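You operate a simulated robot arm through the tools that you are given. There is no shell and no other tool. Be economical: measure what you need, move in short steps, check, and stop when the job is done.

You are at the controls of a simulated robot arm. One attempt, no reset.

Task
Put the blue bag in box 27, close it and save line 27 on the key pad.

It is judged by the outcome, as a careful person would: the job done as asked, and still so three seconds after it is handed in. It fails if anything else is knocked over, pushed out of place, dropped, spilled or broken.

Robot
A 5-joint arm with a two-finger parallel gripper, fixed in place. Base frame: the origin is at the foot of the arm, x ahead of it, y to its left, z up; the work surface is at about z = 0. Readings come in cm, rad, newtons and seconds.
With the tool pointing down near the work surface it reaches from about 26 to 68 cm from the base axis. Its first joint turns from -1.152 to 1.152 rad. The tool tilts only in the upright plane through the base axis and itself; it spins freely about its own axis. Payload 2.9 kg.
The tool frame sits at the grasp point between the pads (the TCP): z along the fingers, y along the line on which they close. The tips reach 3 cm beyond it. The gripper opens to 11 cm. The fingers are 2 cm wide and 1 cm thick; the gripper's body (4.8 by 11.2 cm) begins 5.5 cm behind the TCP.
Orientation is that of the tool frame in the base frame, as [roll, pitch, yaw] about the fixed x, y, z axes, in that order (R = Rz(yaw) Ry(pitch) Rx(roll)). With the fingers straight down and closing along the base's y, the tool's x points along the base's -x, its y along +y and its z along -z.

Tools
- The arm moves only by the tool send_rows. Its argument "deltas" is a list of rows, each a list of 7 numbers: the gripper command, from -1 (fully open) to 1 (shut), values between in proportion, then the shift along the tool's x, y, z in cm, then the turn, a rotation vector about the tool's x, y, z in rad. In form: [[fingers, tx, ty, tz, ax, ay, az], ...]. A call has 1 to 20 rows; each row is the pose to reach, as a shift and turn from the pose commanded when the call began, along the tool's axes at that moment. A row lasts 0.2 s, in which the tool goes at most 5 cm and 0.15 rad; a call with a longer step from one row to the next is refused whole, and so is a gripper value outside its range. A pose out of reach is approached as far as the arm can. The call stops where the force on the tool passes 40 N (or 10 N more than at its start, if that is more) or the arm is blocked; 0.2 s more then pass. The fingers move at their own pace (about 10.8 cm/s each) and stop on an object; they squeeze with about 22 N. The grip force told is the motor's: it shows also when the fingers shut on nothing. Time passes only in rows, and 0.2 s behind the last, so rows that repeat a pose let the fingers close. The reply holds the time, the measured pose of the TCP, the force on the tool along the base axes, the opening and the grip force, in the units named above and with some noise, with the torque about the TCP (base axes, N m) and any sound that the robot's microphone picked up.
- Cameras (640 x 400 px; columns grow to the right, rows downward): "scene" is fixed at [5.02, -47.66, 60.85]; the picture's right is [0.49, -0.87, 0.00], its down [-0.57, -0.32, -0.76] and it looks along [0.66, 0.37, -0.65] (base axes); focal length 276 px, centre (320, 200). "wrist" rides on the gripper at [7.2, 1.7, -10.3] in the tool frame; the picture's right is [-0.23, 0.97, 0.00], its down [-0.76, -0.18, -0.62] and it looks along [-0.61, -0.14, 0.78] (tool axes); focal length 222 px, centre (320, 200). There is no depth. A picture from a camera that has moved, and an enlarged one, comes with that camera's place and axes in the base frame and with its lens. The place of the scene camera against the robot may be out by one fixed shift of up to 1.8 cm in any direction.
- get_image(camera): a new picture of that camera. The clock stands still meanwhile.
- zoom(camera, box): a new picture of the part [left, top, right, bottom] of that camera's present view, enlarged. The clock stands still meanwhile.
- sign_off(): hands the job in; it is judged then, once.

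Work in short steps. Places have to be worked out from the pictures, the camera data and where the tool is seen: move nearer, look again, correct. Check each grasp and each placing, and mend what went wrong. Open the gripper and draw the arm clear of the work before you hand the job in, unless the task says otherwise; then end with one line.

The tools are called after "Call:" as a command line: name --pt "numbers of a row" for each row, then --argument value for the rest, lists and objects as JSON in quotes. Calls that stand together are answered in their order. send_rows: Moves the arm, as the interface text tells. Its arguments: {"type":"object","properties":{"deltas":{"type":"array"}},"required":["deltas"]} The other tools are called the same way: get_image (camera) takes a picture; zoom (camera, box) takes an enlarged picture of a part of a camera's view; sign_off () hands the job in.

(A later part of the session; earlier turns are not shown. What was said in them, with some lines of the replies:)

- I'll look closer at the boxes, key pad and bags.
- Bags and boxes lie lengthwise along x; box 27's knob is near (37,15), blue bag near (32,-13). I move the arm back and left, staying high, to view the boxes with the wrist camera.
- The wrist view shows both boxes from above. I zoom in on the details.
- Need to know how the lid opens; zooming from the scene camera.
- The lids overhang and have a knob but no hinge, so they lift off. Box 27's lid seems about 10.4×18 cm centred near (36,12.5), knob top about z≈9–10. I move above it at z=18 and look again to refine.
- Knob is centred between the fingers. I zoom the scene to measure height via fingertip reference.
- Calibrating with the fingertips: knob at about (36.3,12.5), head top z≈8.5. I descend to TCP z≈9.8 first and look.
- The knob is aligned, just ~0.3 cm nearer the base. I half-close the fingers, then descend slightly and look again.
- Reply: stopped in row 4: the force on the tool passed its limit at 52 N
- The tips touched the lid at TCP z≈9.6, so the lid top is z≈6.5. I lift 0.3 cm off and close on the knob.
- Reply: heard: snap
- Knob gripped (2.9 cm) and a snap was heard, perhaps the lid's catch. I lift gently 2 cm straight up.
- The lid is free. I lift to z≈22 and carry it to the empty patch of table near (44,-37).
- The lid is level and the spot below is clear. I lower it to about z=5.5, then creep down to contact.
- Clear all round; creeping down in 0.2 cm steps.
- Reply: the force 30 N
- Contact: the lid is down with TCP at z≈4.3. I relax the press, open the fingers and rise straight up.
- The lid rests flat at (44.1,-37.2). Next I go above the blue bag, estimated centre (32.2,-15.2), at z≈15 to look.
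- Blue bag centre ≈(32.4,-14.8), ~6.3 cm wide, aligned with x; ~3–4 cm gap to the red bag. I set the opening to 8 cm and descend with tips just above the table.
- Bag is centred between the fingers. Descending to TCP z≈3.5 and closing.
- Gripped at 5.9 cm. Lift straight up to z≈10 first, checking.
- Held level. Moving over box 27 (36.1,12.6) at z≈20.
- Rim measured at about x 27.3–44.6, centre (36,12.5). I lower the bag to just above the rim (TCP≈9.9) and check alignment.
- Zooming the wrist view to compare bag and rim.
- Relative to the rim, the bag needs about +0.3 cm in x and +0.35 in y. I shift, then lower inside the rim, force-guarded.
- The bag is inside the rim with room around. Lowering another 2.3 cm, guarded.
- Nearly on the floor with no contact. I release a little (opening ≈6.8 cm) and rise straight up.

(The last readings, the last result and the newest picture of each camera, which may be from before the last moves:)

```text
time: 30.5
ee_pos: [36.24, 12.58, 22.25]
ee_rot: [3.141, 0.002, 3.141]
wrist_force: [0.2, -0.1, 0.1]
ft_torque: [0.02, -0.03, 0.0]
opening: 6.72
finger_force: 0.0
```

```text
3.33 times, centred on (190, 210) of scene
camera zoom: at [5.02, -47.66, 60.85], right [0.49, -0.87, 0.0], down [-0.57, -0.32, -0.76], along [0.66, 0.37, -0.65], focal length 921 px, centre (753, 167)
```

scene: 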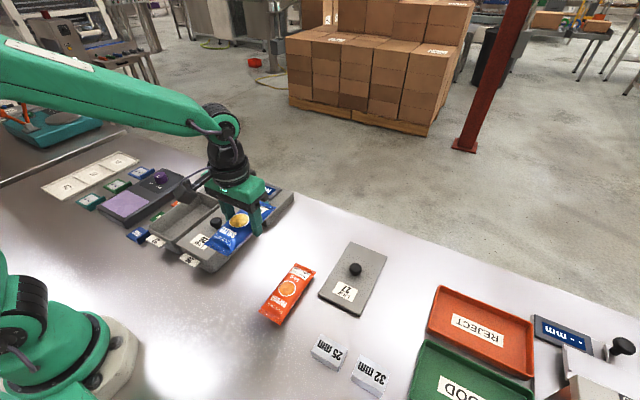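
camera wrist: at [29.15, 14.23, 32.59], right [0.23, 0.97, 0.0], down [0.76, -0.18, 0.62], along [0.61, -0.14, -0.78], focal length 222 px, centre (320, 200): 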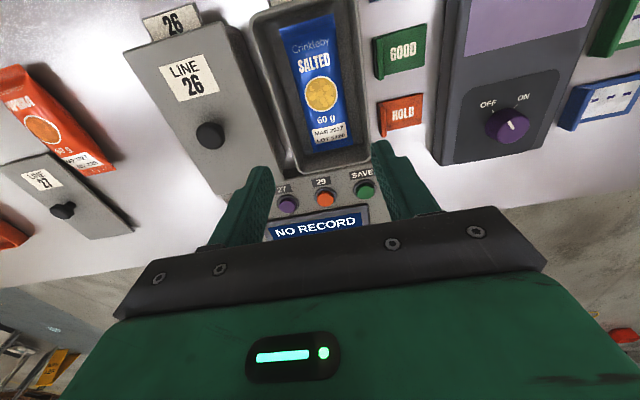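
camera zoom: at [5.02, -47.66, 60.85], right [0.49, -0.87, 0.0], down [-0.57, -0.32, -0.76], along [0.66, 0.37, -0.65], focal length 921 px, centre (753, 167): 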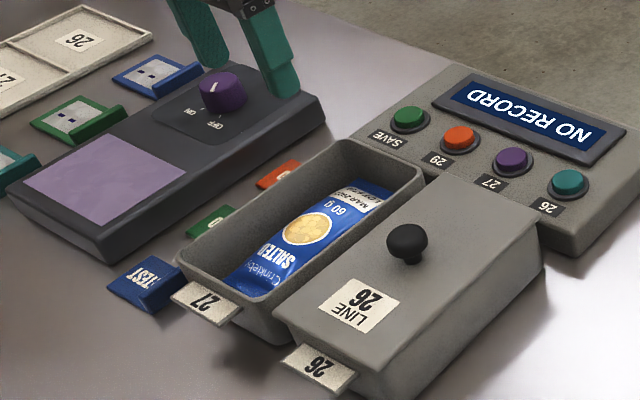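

The bag lies flat in box 27. Going back to the lid at (44.1,-37.2).

Call:
send_rows --pt "0 -0.6 -4 0 0 0 0" --pt "0 -1.2 -8 0 0 0 0" --pt "0 -1.8 -12 0 0 0 0" --pt "0 -2.4 -16 0 0 0 0" --pt "0 -3 -20 0 0 0 0" --pt "0 -3.7 -24 0 0 0 0" --pt "0 -4.4 -28 0 0 0 0" --pt "0 -5.0 -32 0 0 0 0" --pt "0 -5.6 -36 0 0 0 0" --pt "0 -6.2 -40 0 0 0 0" --pt "0 -6.8 -44 0 0 0 0" --pt "0 -7.4 -47 0 0 0 0" --pt "0 -7.8 -49.8 0 0 0 0" --pt "0 -7.8 -49.8 4 0 0 0" --pt "0 -7.8 -49.8 8 0 0 0" --pt "0 -7.8 -49.8 12 0 0 0" --pt "0 -7.8 -49.8 13 0 0 0" --pt "0 -7.8 -49.8 13 0 0 0"

Call:
get_image --camera "wrist"

```text
time: 34.3
ee_pos: [44.2, -37.21, 8.76]
ee_rot: [-3.141, 0.002, 3.141]
wrist_force: [-0.1, 0.7, -0.7]
ft_torque: [-0.02, -0.01, 0.04]
opening: 5.49
finger_force: 0.0
```

```text
taken
camera wrist: at [37.04, -35.46, 19.09], right [0.23, 0.97, 0.0], down [0.76, -0.18, 0.62], along [0.61, -0.14, -0.78], focal length 222 px, centre (320, 200)
```

wrist: 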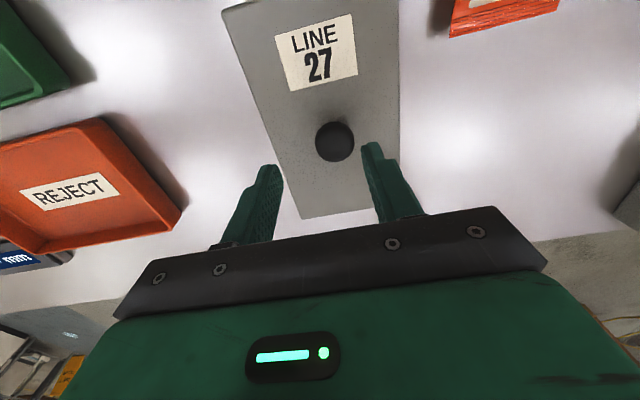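

The lid's knob sits about 1.1 cm to +y of the tool, with yaw unchanged. I correct by (−0.2, +1.15) and look lower.

Call:
send_rows --pt "0 0.2 0.6 0 0 0 0" --pt "0 0.2 1.15 0 0 0 0" --pt "0 0.2 1.15 2.0 0 0 0" --pt "0 0.2 1.15 3.0 0 0 0" --pt "0 0.2 1.15 3.0 0 0 0"

Call:
get_image --camera "wrist"

```text
time: 35.5
ee_pos: [44.03, -35.87, 6.04]
ee_rot: [-3.141, -0.001, -3.139]
wrist_force: [0.1, 0.1, 0.1]
ft_torque: [0.03, 0.0, -0.03]
opening: 5.5
finger_force: 0.1
```

```text
taken
camera wrist: at [36.8, -34.14, 16.37], right [0.23, 0.97, 0.0], down [0.76, -0.18, 0.62], along [0.61, -0.14, -0.78], focal length 222 px, centre (320, 200)
```

wrist: 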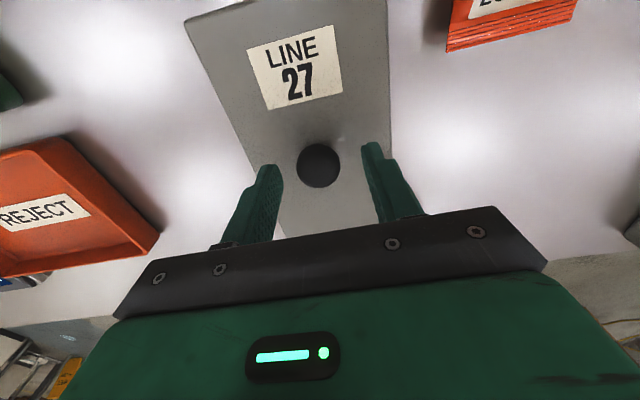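

Centred. Lower 1.65 cm and grip.

Call:
send_rows --pt "0 0 0 0.8 0 0 0" --pt "0 0 0 1.4 0 0 0" --pt "0 0 0 1.65 0 0 0" --pt "0 0 0 1.65 0 0 0" --pt "1 0 0 1.65 0 0 0" --pt "1 0 0 1.65 0 0 0" --pt "1 0 0 1.65 0 0 0" --pt "1 0 0 1.65 0 0 0"

Call:
get_image --camera "wrist"

```text
time: 37.3
ee_pos: [43.93, -35.7, 4.39]
ee_rot: [-3.141, 0.0, -3.141]
wrist_force: [-0.4, 0.5, 3.4]
ft_torque: [0.16, 0.01, 0.01]
opening: 2.88
finger_force: 22.4
```

```text
taken
camera wrist: at [36.76, -34.17, 14.72], right [0.23, 0.97, 0.0], down [0.76, -0.18, 0.62], along [0.61, -0.14, -0.78], focal length 222 px, centre (320, 200)
```

wrist: 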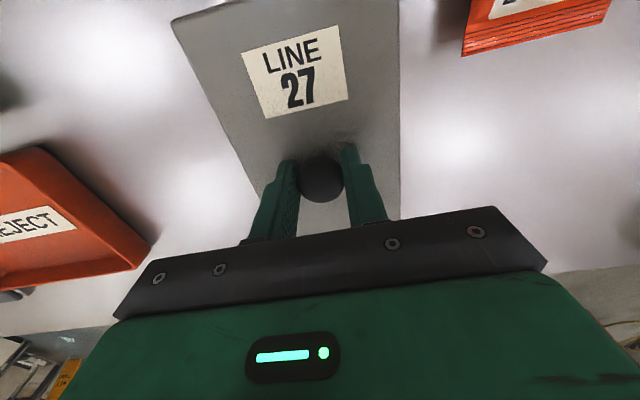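

Gripped; the lid sits ~0.35 cm further forward in the grip than before, so I'll aim for TCP x≈35.65. Lift and carry back over box 27.

Call:
send_rows --pt "1 0 0 -1 0 0 0" --pt "1 0 0 -5 0 0 0" --pt "1 0 0 -9 0 0 0" --pt "1 0 0 -13 0 0 0" --pt "1 0 0 -16 0 0 0" --pt "1 0.6 4 -16 0 0 0" --pt "1 1.3 8 -16 0 0 0" --pt "1 2 12 -16 0 0 0" --pt "1 2.7 16 -16 0 0 0" --pt "1 3.4 20 -16 0 0 0" --pt "1 4.1 24 -16 0 0 0" --pt "1 4.8 28 -16 0 0 0" --pt "1 5.5 32 -16 0 0 0" --pt "1 6.2 36 -16 0 0 0" --pt "1 6.9 40 -16 0 0 0" --pt "1 7.6 44 -16 0 0 0" --pt "1 8.2 47 -16 0 0 0" --pt "1 8.3 48.4 -16 0 0 0" --pt "1 8.3 48.4 -16 0 0 0"

Call:
get_image --camera "wrist"

Call:
zoom --camera "scene" --box '[110, 130, 270, 250]'

```text
time: 41.3
ee_pos: [35.63, 12.57, 20.35]
ee_rot: [-3.141, 0.002, -3.14]
wrist_force: [0.9, 0.1, -1.0]
ft_torque: [0.03, -0.01, 0.01]
opening: 2.88
finger_force: 22.1
```

```text
taken
camera wrist: at [28.49, 14.2, 30.74], right [0.23, 0.97, 0.0], down [0.76, -0.18, 0.62], along [0.61, -0.14, -0.78], focal length 222 px, centre (320, 200)
```

wrist: 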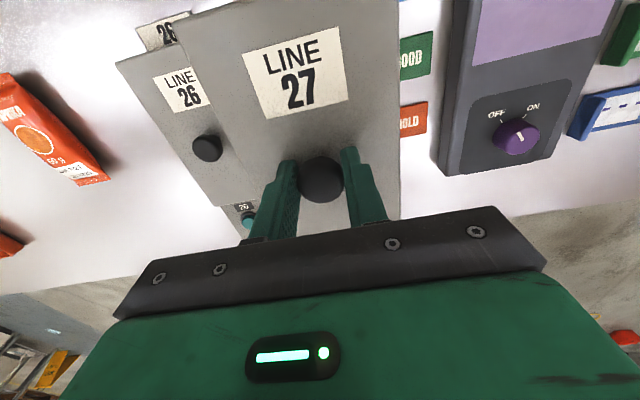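

```text
3.33 times, centred on (190, 190) of scene
camera zoom: at [5.03, -47.66, 60.85], right [0.49, -0.87, 0.0], down [-0.57, -0.32, -0.76], along [0.66, 0.37, -0.65], focal length 921 px, centre (753, 233)
```

zoom: 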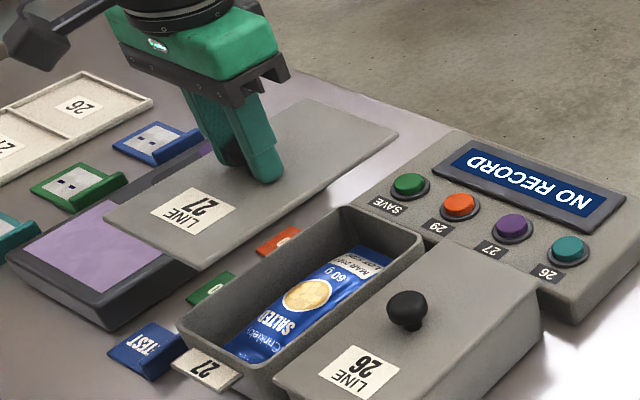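

Grip unchanged. Lower to TCP z≈11.9, the same height at which I photographed the lid on removal, for comparison.

Call:
send_rows --pt "1 0 0 4 0 0 0" --pt "1 0 0 7 0 0 0" --pt "1 0 0 8.4 0 0 0" --pt "1 0 0 8.4 0 0 0"

Call:
get_image --camera "wrist"

Call:
zoom --camera "scene" --box '[110, 150, 270, 270]'

```text
time: 42.3
ee_pos: [35.51, 12.32, 11.93]
ee_rot: [3.14, 0.001, -3.141]
wrist_force: [0.8, 0.2, -1.1]
ft_torque: [0.07, -0.01, 0.0]
opening: 2.86
finger_force: 22.2
```

```text
taken
camera wrist: at [28.41, 14.03, 22.32], right [0.23, 0.97, 0.0], down [0.76, -0.18, 0.62], along [0.61, -0.14, -0.78], focal length 222 px, centre (320, 200)
```

wrist: 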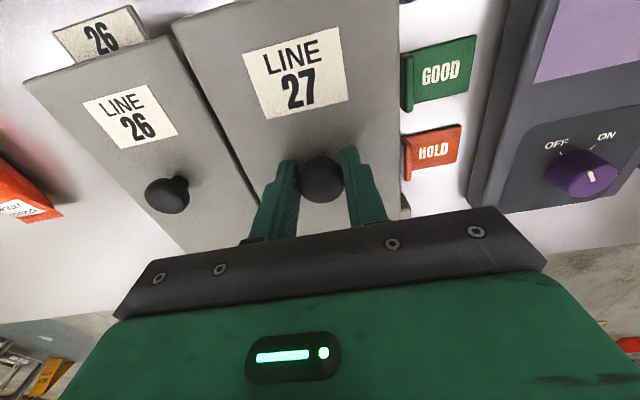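

```text
3.33 times, centred on (190, 210) of scene
camera zoom: at [5.03, -47.66, 60.85], right [0.49, -0.87, 0.0], down [-0.57, -0.32, -0.76], along [0.66, 0.37, -0.65], focal length 921 px, centre (753, 167)
```

zoom: 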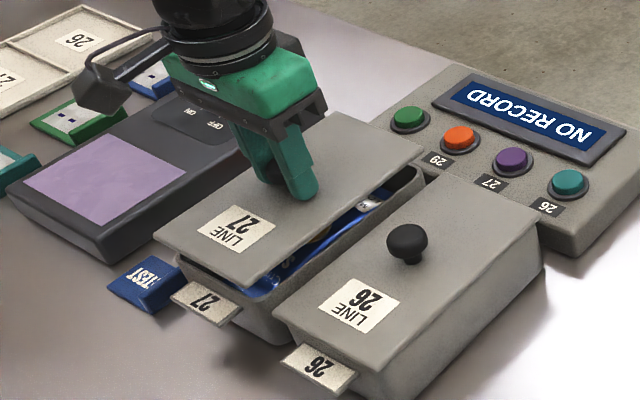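

Matches the removal picture within ~0.2 cm. Correct (+0.1, +0.2) and lower onto the rim, listening for contact/snap.

Call:
send_rows --pt "1 -0.1 0.2 0.4 0 0 0" --pt "1 -0.1 0.2 0.9 0 0 0" --pt "1 -0.1 0.2 1.4 0 0 0" --pt "1 -0.1 0.2 1.7 0 0 0" --pt "1 -0.1 0.2 1.9 0 0 0" --pt "1 -0.1 0.2 2.0 0 0 0" --pt "1 -0.1 0.2 2.0 0 0 0"

Call:
zoom --camera "scene" --box '[110, 170, 270, 270]'

Call:
get_image --camera "wrist"

```text
time: 43.9
ee_pos: [35.89, 12.67, 10.01]
ee_rot: [-3.141, 0.001, 3.141]
wrist_force: [-0.9, -0.4, -0.9]
ft_torque: [0.0, 0.0, 0.01]
opening: 2.89
finger_force: 22.2
```

```text
4.00 times, centred on (190, 220) of scene
camera zoom: at [5.02, -47.66, 60.85], right [0.49, -0.87, 0.0], down [-0.57, -0.32, -0.76], along [0.66, 0.37, -0.65], focal length 1105 px, centre (840, 120)
```

zoom: 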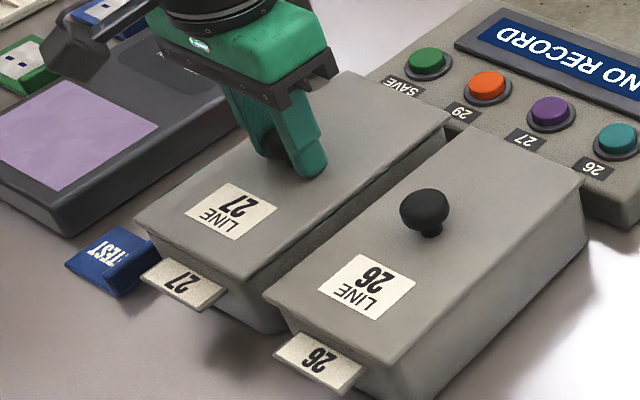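

```text
taken
camera wrist: at [28.69, 14.34, 20.36], right [0.23, 0.97, 0.0], down [0.76, -0.18, 0.62], along [0.61, -0.14, -0.78], focal length 222 px, centre (320, 200)
```

wrist: 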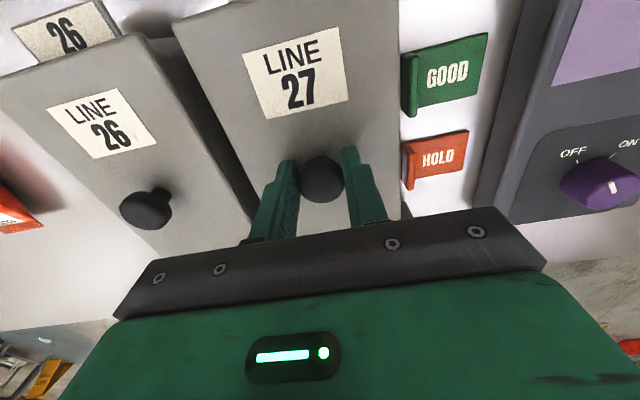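

Not yet in contact; hovering ~0.2 cm high and ~0.15 cm forward by comparison. Nudge back and press down gently, guarded.

Call:
send_rows --pt "1 0.12 0 0 0 0 0" --pt "1 0.12 0 0.15 0 0 0" --pt "1 0.12 0 0.3 0 0 0" --pt "1 0.12 0 0.45 0 0 0" --pt "1 0.12 0 0.6 0 0 0" --pt "1 0.12 0 0.6 0 0 0"

Call:
zoom --camera "scene" --box '[110, 170, 270, 270]'

```text
time: 45.1
ee_pos: [35.74, 12.75, 9.86]
ee_rot: [3.14, 0.003, -3.141]
wrist_force: [-2.5, -0.5, 4.9]
ft_torque: [-0.2, -0.05, -0.06]
opening: 2.87
finger_force: 22.0
heard: snap
stopped in row 5: the force on the tool passed its limit at 44 N (the readings are from after the stop); the commanded pose is now the measured one
```

```text
4.00 times, centred on (190, 220) of scene
camera zoom: at [5.02, -47.66, 60.85], right [0.49, -0.87, 0.0], down [-0.57, -0.32, -0.76], along [0.66, 0.37, -0.65], focal length 1105 px, centre (840, 120)
```

zoom: 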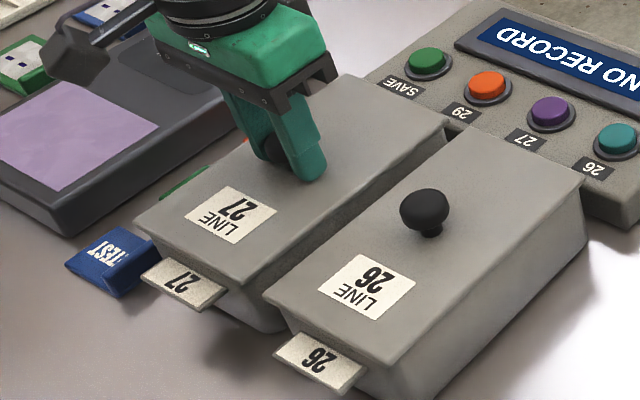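

Snap heard and the lid is seated. Open the fingers and rise.

Call:
send_rows --pt "0 0 0 0 0 0 0" --pt "0 0 0 0 0 0 0" --pt "0 0 0 -0.5 0 0 0" --pt "0 0 0 -4 0 0 0" --pt "0 0 0 -8 0 0 0" --pt "0 0 0 -11 0 0 0" --pt "0 0 0 -11 0 0 0"

Call:
get_image --camera "wrist"

Call:
zoom --camera "scene" --box '[140, 170, 300, 270]'

```text
time: 46.7
ee_pos: [35.64, 12.98, 20.74]
ee_rot: [-3.14, 0.001, -3.142]
wrist_force: [0.3, 0.4, 0.3]
ft_torque: [-0.01, -0.01, 0.01]
opening: 5.51
finger_force: 0.0
```

```text
taken
camera wrist: at [28.6, 14.63, 31.18], right [0.23, 0.97, 0.0], down [0.76, -0.18, 0.62], along [0.61, -0.14, -0.78], focal length 222 px, centre (320, 200)
```

wrist: 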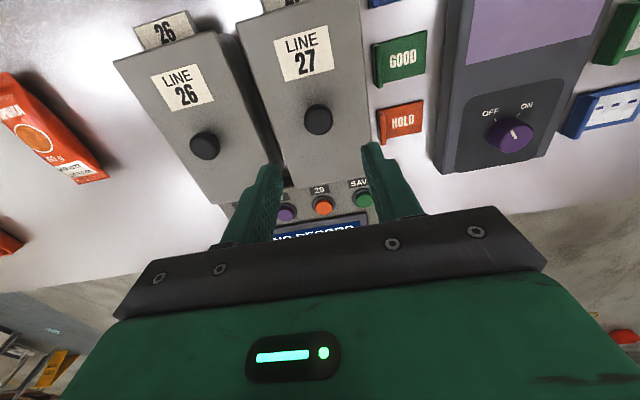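

```text
4.00 times, centred on (220, 220) of scene
camera zoom: at [5.02, -47.66, 60.85], right [0.49, -0.87, 0.0], down [-0.57, -0.32, -0.76], along [0.66, 0.37, -0.65], focal length 1105 px, centre (720, 120)
```

zoom: 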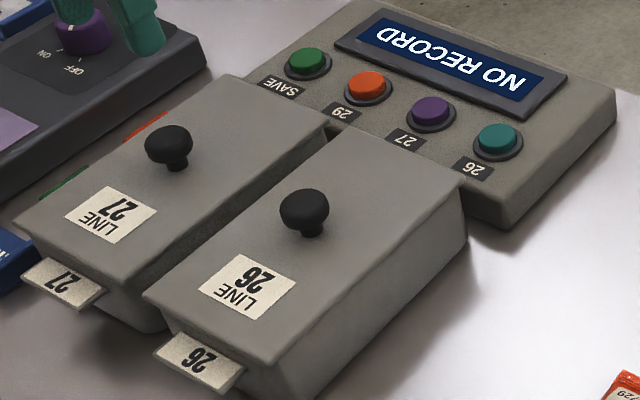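

Box 27 is closed. Button 27 is estimated at (51.6,3.6, z≈3.7). I close the fingers and move above it at z≈13 to verify aim.

Call:
send_rows --pt "1 -4 -2.3 0 0 0 0" --pt "1 -8 -4.6 0 0 0 0" --pt "1 -12 -7 0 0 0 0" --pt "1 -16 -9.4 0 0 0 0" --pt "1 -16 -9.4 4 0 0 0" --pt "1 -16 -9.4 8 0 0 0" --pt "1 -16 -9.4 10.5 0 0 0" --pt "1 -16 -9.4 10.5 0 0 0"

Call:
get_image --camera "wrist"

Call:
zoom --camera "scene" --box '[180, 130, 320, 230]'

```text
time: 48.5
ee_pos: [51.64, 3.14, 10.19]
ee_rot: [3.141, 0.004, 3.142]
wrist_force: [-0.2, 0.0, -0.1]
ft_torque: [0.01, 0.0, 0.0]
opening: 0.0
finger_force: 22.1
```

```text
taken
camera wrist: at [44.55, 4.83, 20.57], right [0.23, 0.97, 0.0], down [0.76, -0.18, 0.63], along [0.61, -0.14, -0.78], focal length 222 px, centre (320, 200)
```

wrist: 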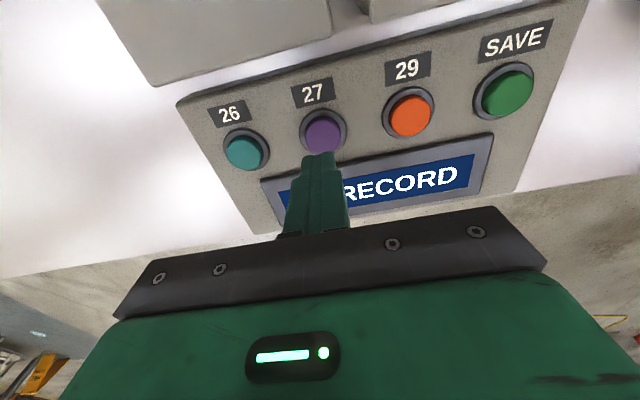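

```text
4.00 times, centred on (250, 180) of scene
camera zoom: at [5.02, -47.66, 60.85], right [0.49, -0.87, 0.0], down [-0.57, -0.32, -0.76], along [0.66, 0.37, -0.65], focal length 1105 px, centre (600, 280)
```

zoom: 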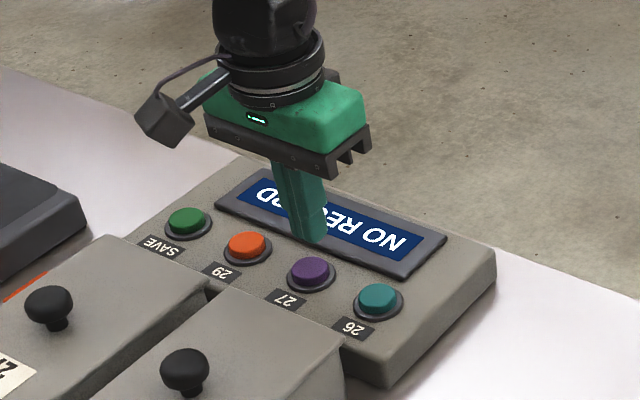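

Button 27 is ~0.5 cm nearer and ~0.5 cm to +y of the tool axis. Shift and descend to just above it.

Call:
send_rows --pt "1 0.5 0.5 0 0 0 0" --pt "1 0.5 0.5 1.5 0 0 0" --pt "1 0.5 0.5 2.3 0 0 0" --pt "1 0.5 0.5 2.3 0 0 0"

Call:
get_image --camera "wrist"

Call:
zoom --camera "scene" --box '[180, 130, 320, 230]'

```text
time: 49.5
ee_pos: [51.25, 3.79, 7.91]
ee_rot: [3.141, 0.004, -3.141]
wrist_force: [0.1, 0.0, 0.1]
ft_torque: [0.01, -0.03, 0.0]
opening: 0.02
finger_force: 21.6
```

```text
taken
camera wrist: at [44.11, 5.45, 18.3], right [0.23, 0.97, 0.0], down [0.76, -0.18, 0.63], along [0.61, -0.14, -0.78], focal length 222 px, centre (320, 200)
```

wrist: 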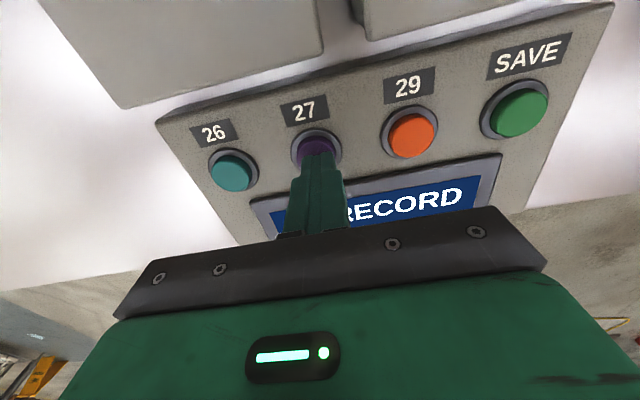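

```text
4.00 times, centred on (250, 180) of scene
camera zoom: at [5.02, -47.66, 60.85], right [0.49, -0.87, 0.0], down [-0.57, -0.32, -0.76], along [0.66, 0.37, -0.65], focal length 1105 px, centre (600, 280)
```

zoom: 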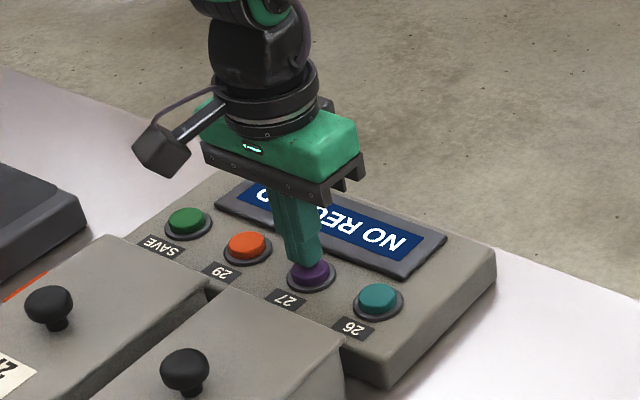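

Tip lines up with button 27, ~0.35 cm too far in x. Correct and press gently.

Call:
send_rows --pt "1 0.35 -0.1 0.2 0 0 0" --pt "1 0.35 -0.1 0.5 0 0 0" --pt "1 0.35 -0.1 0.75 0 0 0" --pt "1 0.35 -0.1 1.0 0 0 0" --pt "1 0.35 -0.1 1.2 0 0 0" --pt "1 0.35 -0.1 1.4 0 0 0" --pt "1 0.35 -0.1 1.6 0 0 0"

Call:
zoom --camera "scene" --box '[180, 130, 320, 230]'

```text
time: 51.1
ee_pos: [50.96, 3.76, 6.45]
ee_rot: [3.141, 0.008, -3.139]
wrist_force: [-10.1, 7.6, 32.7]
ft_torque: [0.21, 0.38, -0.05]
opening: 0.0
finger_force: 21.9
heard: click
```

```text
4.00 times, centred on (250, 180) of scene
camera zoom: at [5.0, -47.66, 60.85], right [0.49, -0.87, 0.0], down [-0.57, -0.32, -0.76], along [0.66, 0.37, -0.65], focal length 1105 px, centre (600, 280)
```

zoom: 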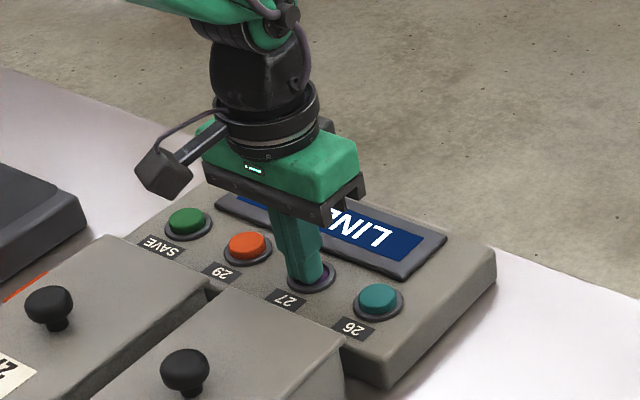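

A click, and the display now reads "LIN…". I rise and read it.

Call:
send_rows --pt "1 0 0 -1 0 0 0" --pt "1 0 0 -3.5 0 0 0" --pt "1 1.5 0 -6.5 0 0 0" --pt "1 1.5 0 -6.5 0 0 0"

Call:
get_image --camera "wrist"

Call:
zoom --camera "scene" --box '[180, 130, 320, 230]'

```text
time: 52.1
ee_pos: [49.02, 3.58, 12.99]
ee_rot: [-3.141, 0.003, -3.141]
wrist_force: [-0.7, -0.3, -0.8]
ft_torque: [0.01, -0.02, 0.01]
opening: 0.0
finger_force: 22.2
```

```text
taken
camera wrist: at [41.96, 5.23, 23.39], right [0.23, 0.97, 0.0], down [0.76, -0.18, 0.62], along [0.61, -0.14, -0.78], focal length 222 px, centre (320, 200)
```

wrist: 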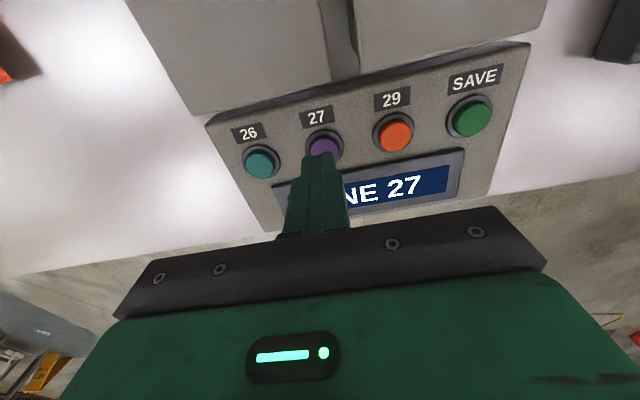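

```text
4.00 times, centred on (250, 180) of scene
camera zoom: at [5.02, -47.66, 60.85], right [0.49, -0.87, 0.0], down [-0.57, -0.32, -0.76], along [0.66, 0.37, -0.65], focal length 1105 px, centre (600, 280)
```

zoom: 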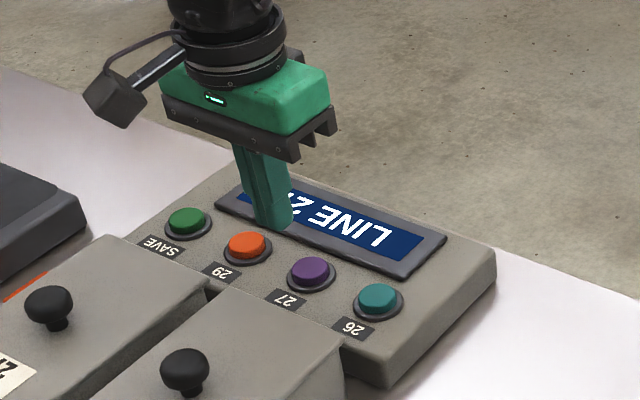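

Display shows LINE 27. SAVE lies at ≈(51.0,16.6); I move above it at z≈8.

Call:
send_rows --pt "1 -0.7 4 0 0 0 0" --pt "1 -1.4 8 0 0 0 0" --pt "1 -1.95 12 0 0 0 0" --pt "1 -1.95 13.05 1 0 0 0" --pt "1 -1.95 13.05 4 0 0 0" --pt "1 -1.95 13.05 5 0 0 0" --pt "1 -1.95 13.05 5 0 0 0"

Call:
get_image --camera "wrist"

Call:
zoom --camera "scene" --box '[180, 130, 320, 230]'

```text
time: 53.7
ee_pos: [51.35, 16.79, 7.67]
ee_rot: [3.141, 0.002, -3.142]
wrist_force: [-0.7, 0.6, -0.6]
ft_torque: [0.01, -0.02, -0.02]
opening: 0.0
finger_force: 21.5
```

```text
taken
camera wrist: at [44.15, 18.38, 18.04], right [0.23, 0.97, 0.0], down [0.76, -0.18, 0.63], along [0.61, -0.14, -0.78], focal length 222 px, centre (320, 200)
```

wrist: 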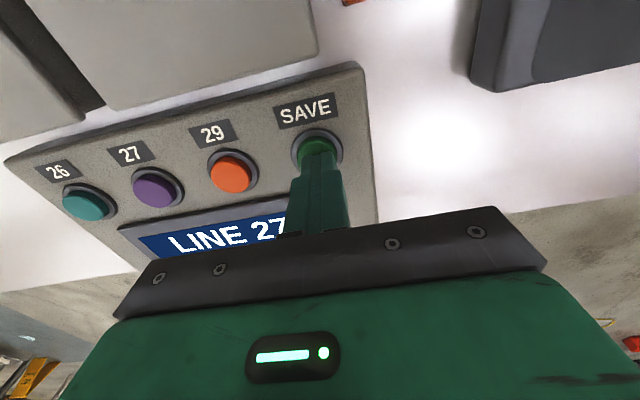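

```text
4.00 times, centred on (250, 180) of scene
camera zoom: at [5.02, -47.66, 60.85], right [0.49, -0.87, 0.0], down [-0.57, -0.32, -0.76], along [0.66, 0.37, -0.65], focal length 1105 px, centre (600, 280)
```

zoom: 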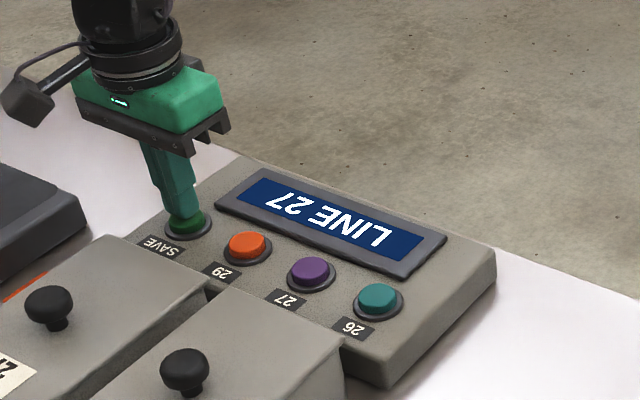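

Same relation as before the 27 press. I shift 0.35 cm back in x and press the same depth.

Call:
send_rows --pt "1 0.35 -0.1 0.2 0 0 0" --pt "1 0.35 -0.1 0.5 0 0 0" --pt "1 0.35 -0.1 0.75 0 0 0" --pt "1 0.35 -0.1 1.0 0 0 0" --pt "1 0.35 -0.1 1.2 0 0 0" --pt "1 0.35 -0.1 1.35 0 0 0"

Call:
zoom --camera "scene" --box '[180, 130, 320, 230]'

```text
time: 55.1
ee_pos: [51.08, 16.7, 6.69]
ee_rot: [3.141, 0.005, 3.141]
wrist_force: [-11.1, -4.2, 25.1]
ft_torque: [-0.11, 0.37, 0.02]
opening: 0.0
finger_force: 22.3
heard: click
```

```text
4.00 times, centred on (250, 180) of scene
camera zoom: at [5.01, -47.67, 60.85], right [0.49, -0.87, 0.0], down [-0.57, -0.32, -0.76], along [0.66, 0.37, -0.65], focal length 1105 px, centre (600, 280)
```

zoom: 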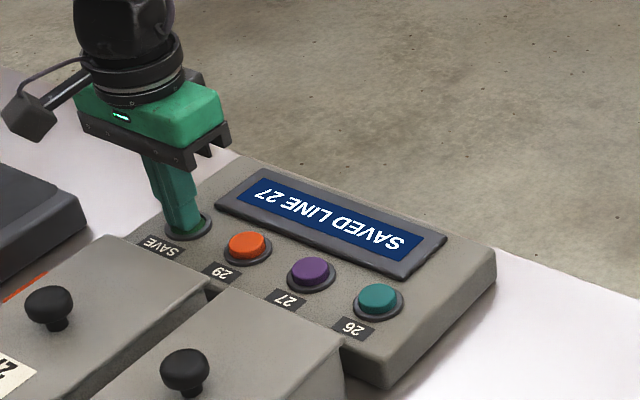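

Display: "SAVED LINE 27". I rise straight up, open the gripper and draw clear.

Call:
send_rows --pt "1 0 0 -1 0 0 0" --pt "1 0 0 -4 0 0 0" --pt "1 0 0 -8 0 0 0" --pt "1 0 0 -12 0 0 0" --pt "-1 0 0 -16 0 0 0" --pt "-1 0 -4 -20 0 0 0" --pt "-1 0 -8 -23 0 0 0" --pt "-1 0 -12 -23 0 0 0" --pt "-1 0 -16 -23 0 0 0" --pt "-1 0 -20 -23 0 0 0" --pt "-1 0 -24 -23 0 0 0" --pt "-1 0 -24 -23 0 0 0"

Call:
get_image --camera "scene"

Call:
zoom --camera "scene" --box '[110, 150, 310, 275]'

```text
refused: row 6 steps farther than a row can; nothing moved
```

```text
taken
```

scene: 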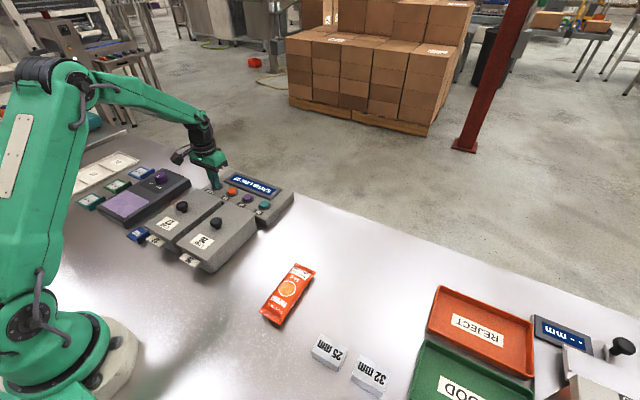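

```text
3.20 times, centred on (210, 212) of scene
camera zoom: at [5.01, -47.67, 60.85], right [0.49, -0.87, 0.0], down [-0.57, -0.32, -0.76], along [0.66, 0.37, -0.65], focal length 884 px, centre (672, 160)
```

zoom: 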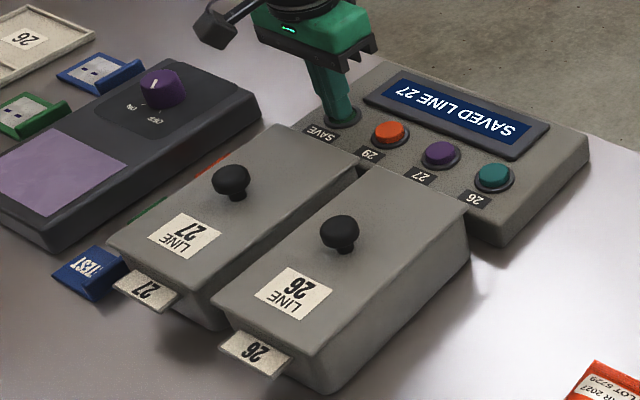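

The step was too long and nothing moved; resending with smaller steps.

Call:
send_rows --pt "1 0 0 -1 0 0 0" --pt "1 0 0 -4 0 0 0" --pt "1 0 0 -8 0 0 0" --pt "1 0 0 -12 0 0 0" --pt "-1 0 0 -16 0 0 0" --pt "-1 0 0 -20 0 0 0" --pt "-1 0 -3 -23 0 0 0" --pt "-1 0 -7 -23 0 0 0" --pt "-1 0 -11 -23 0 0 0" --pt "-1 0 -15 -23 0 0 0" --pt "-1 0 -19 -23 0 0 0" --pt "-1 0 -23 -23 0 0 0" --pt "-1 0 -23 -23 0 0 0"

Call:
get_image --camera "scene"

Call:
zoom --camera "scene" --box '[110, 150, 310, 275]'

```text
time: 57.9
ee_pos: [51.02, -6.38, 29.4]
ee_rot: [3.141, 0.003, 3.141]
wrist_force: [0.3, -0.3, -0.2]
ft_torque: [0.0, 0.03, 0.01]
opening: 10.99
finger_force: 0.0
```

```text
taken
```

scene: 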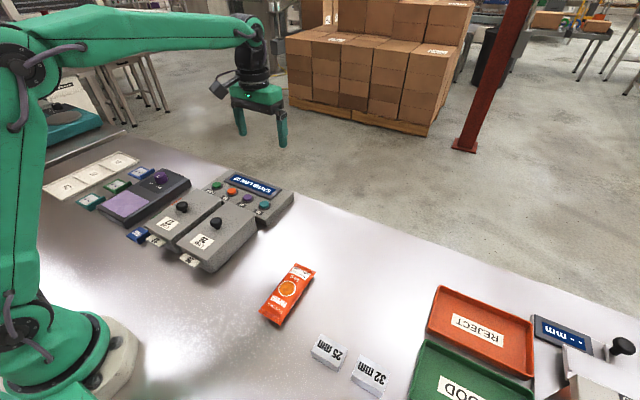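

```text
3.20 times, centred on (210, 212) of scene
camera zoom: at [5.02, -47.67, 60.85], right [0.49, -0.87, 0.0], down [-0.57, -0.32, -0.76], along [0.66, 0.37, -0.65], focal length 884 px, centre (672, 160)
```

zoom: 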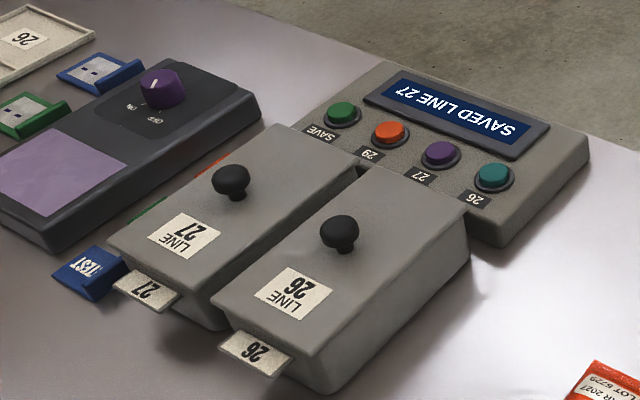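

The display reads SAVED LINE 27, box 27 is closed, everything else is in place and the arm is clear with the gripper open. Handing in.

Call:
sign_off

```text
The job is handed in.
```
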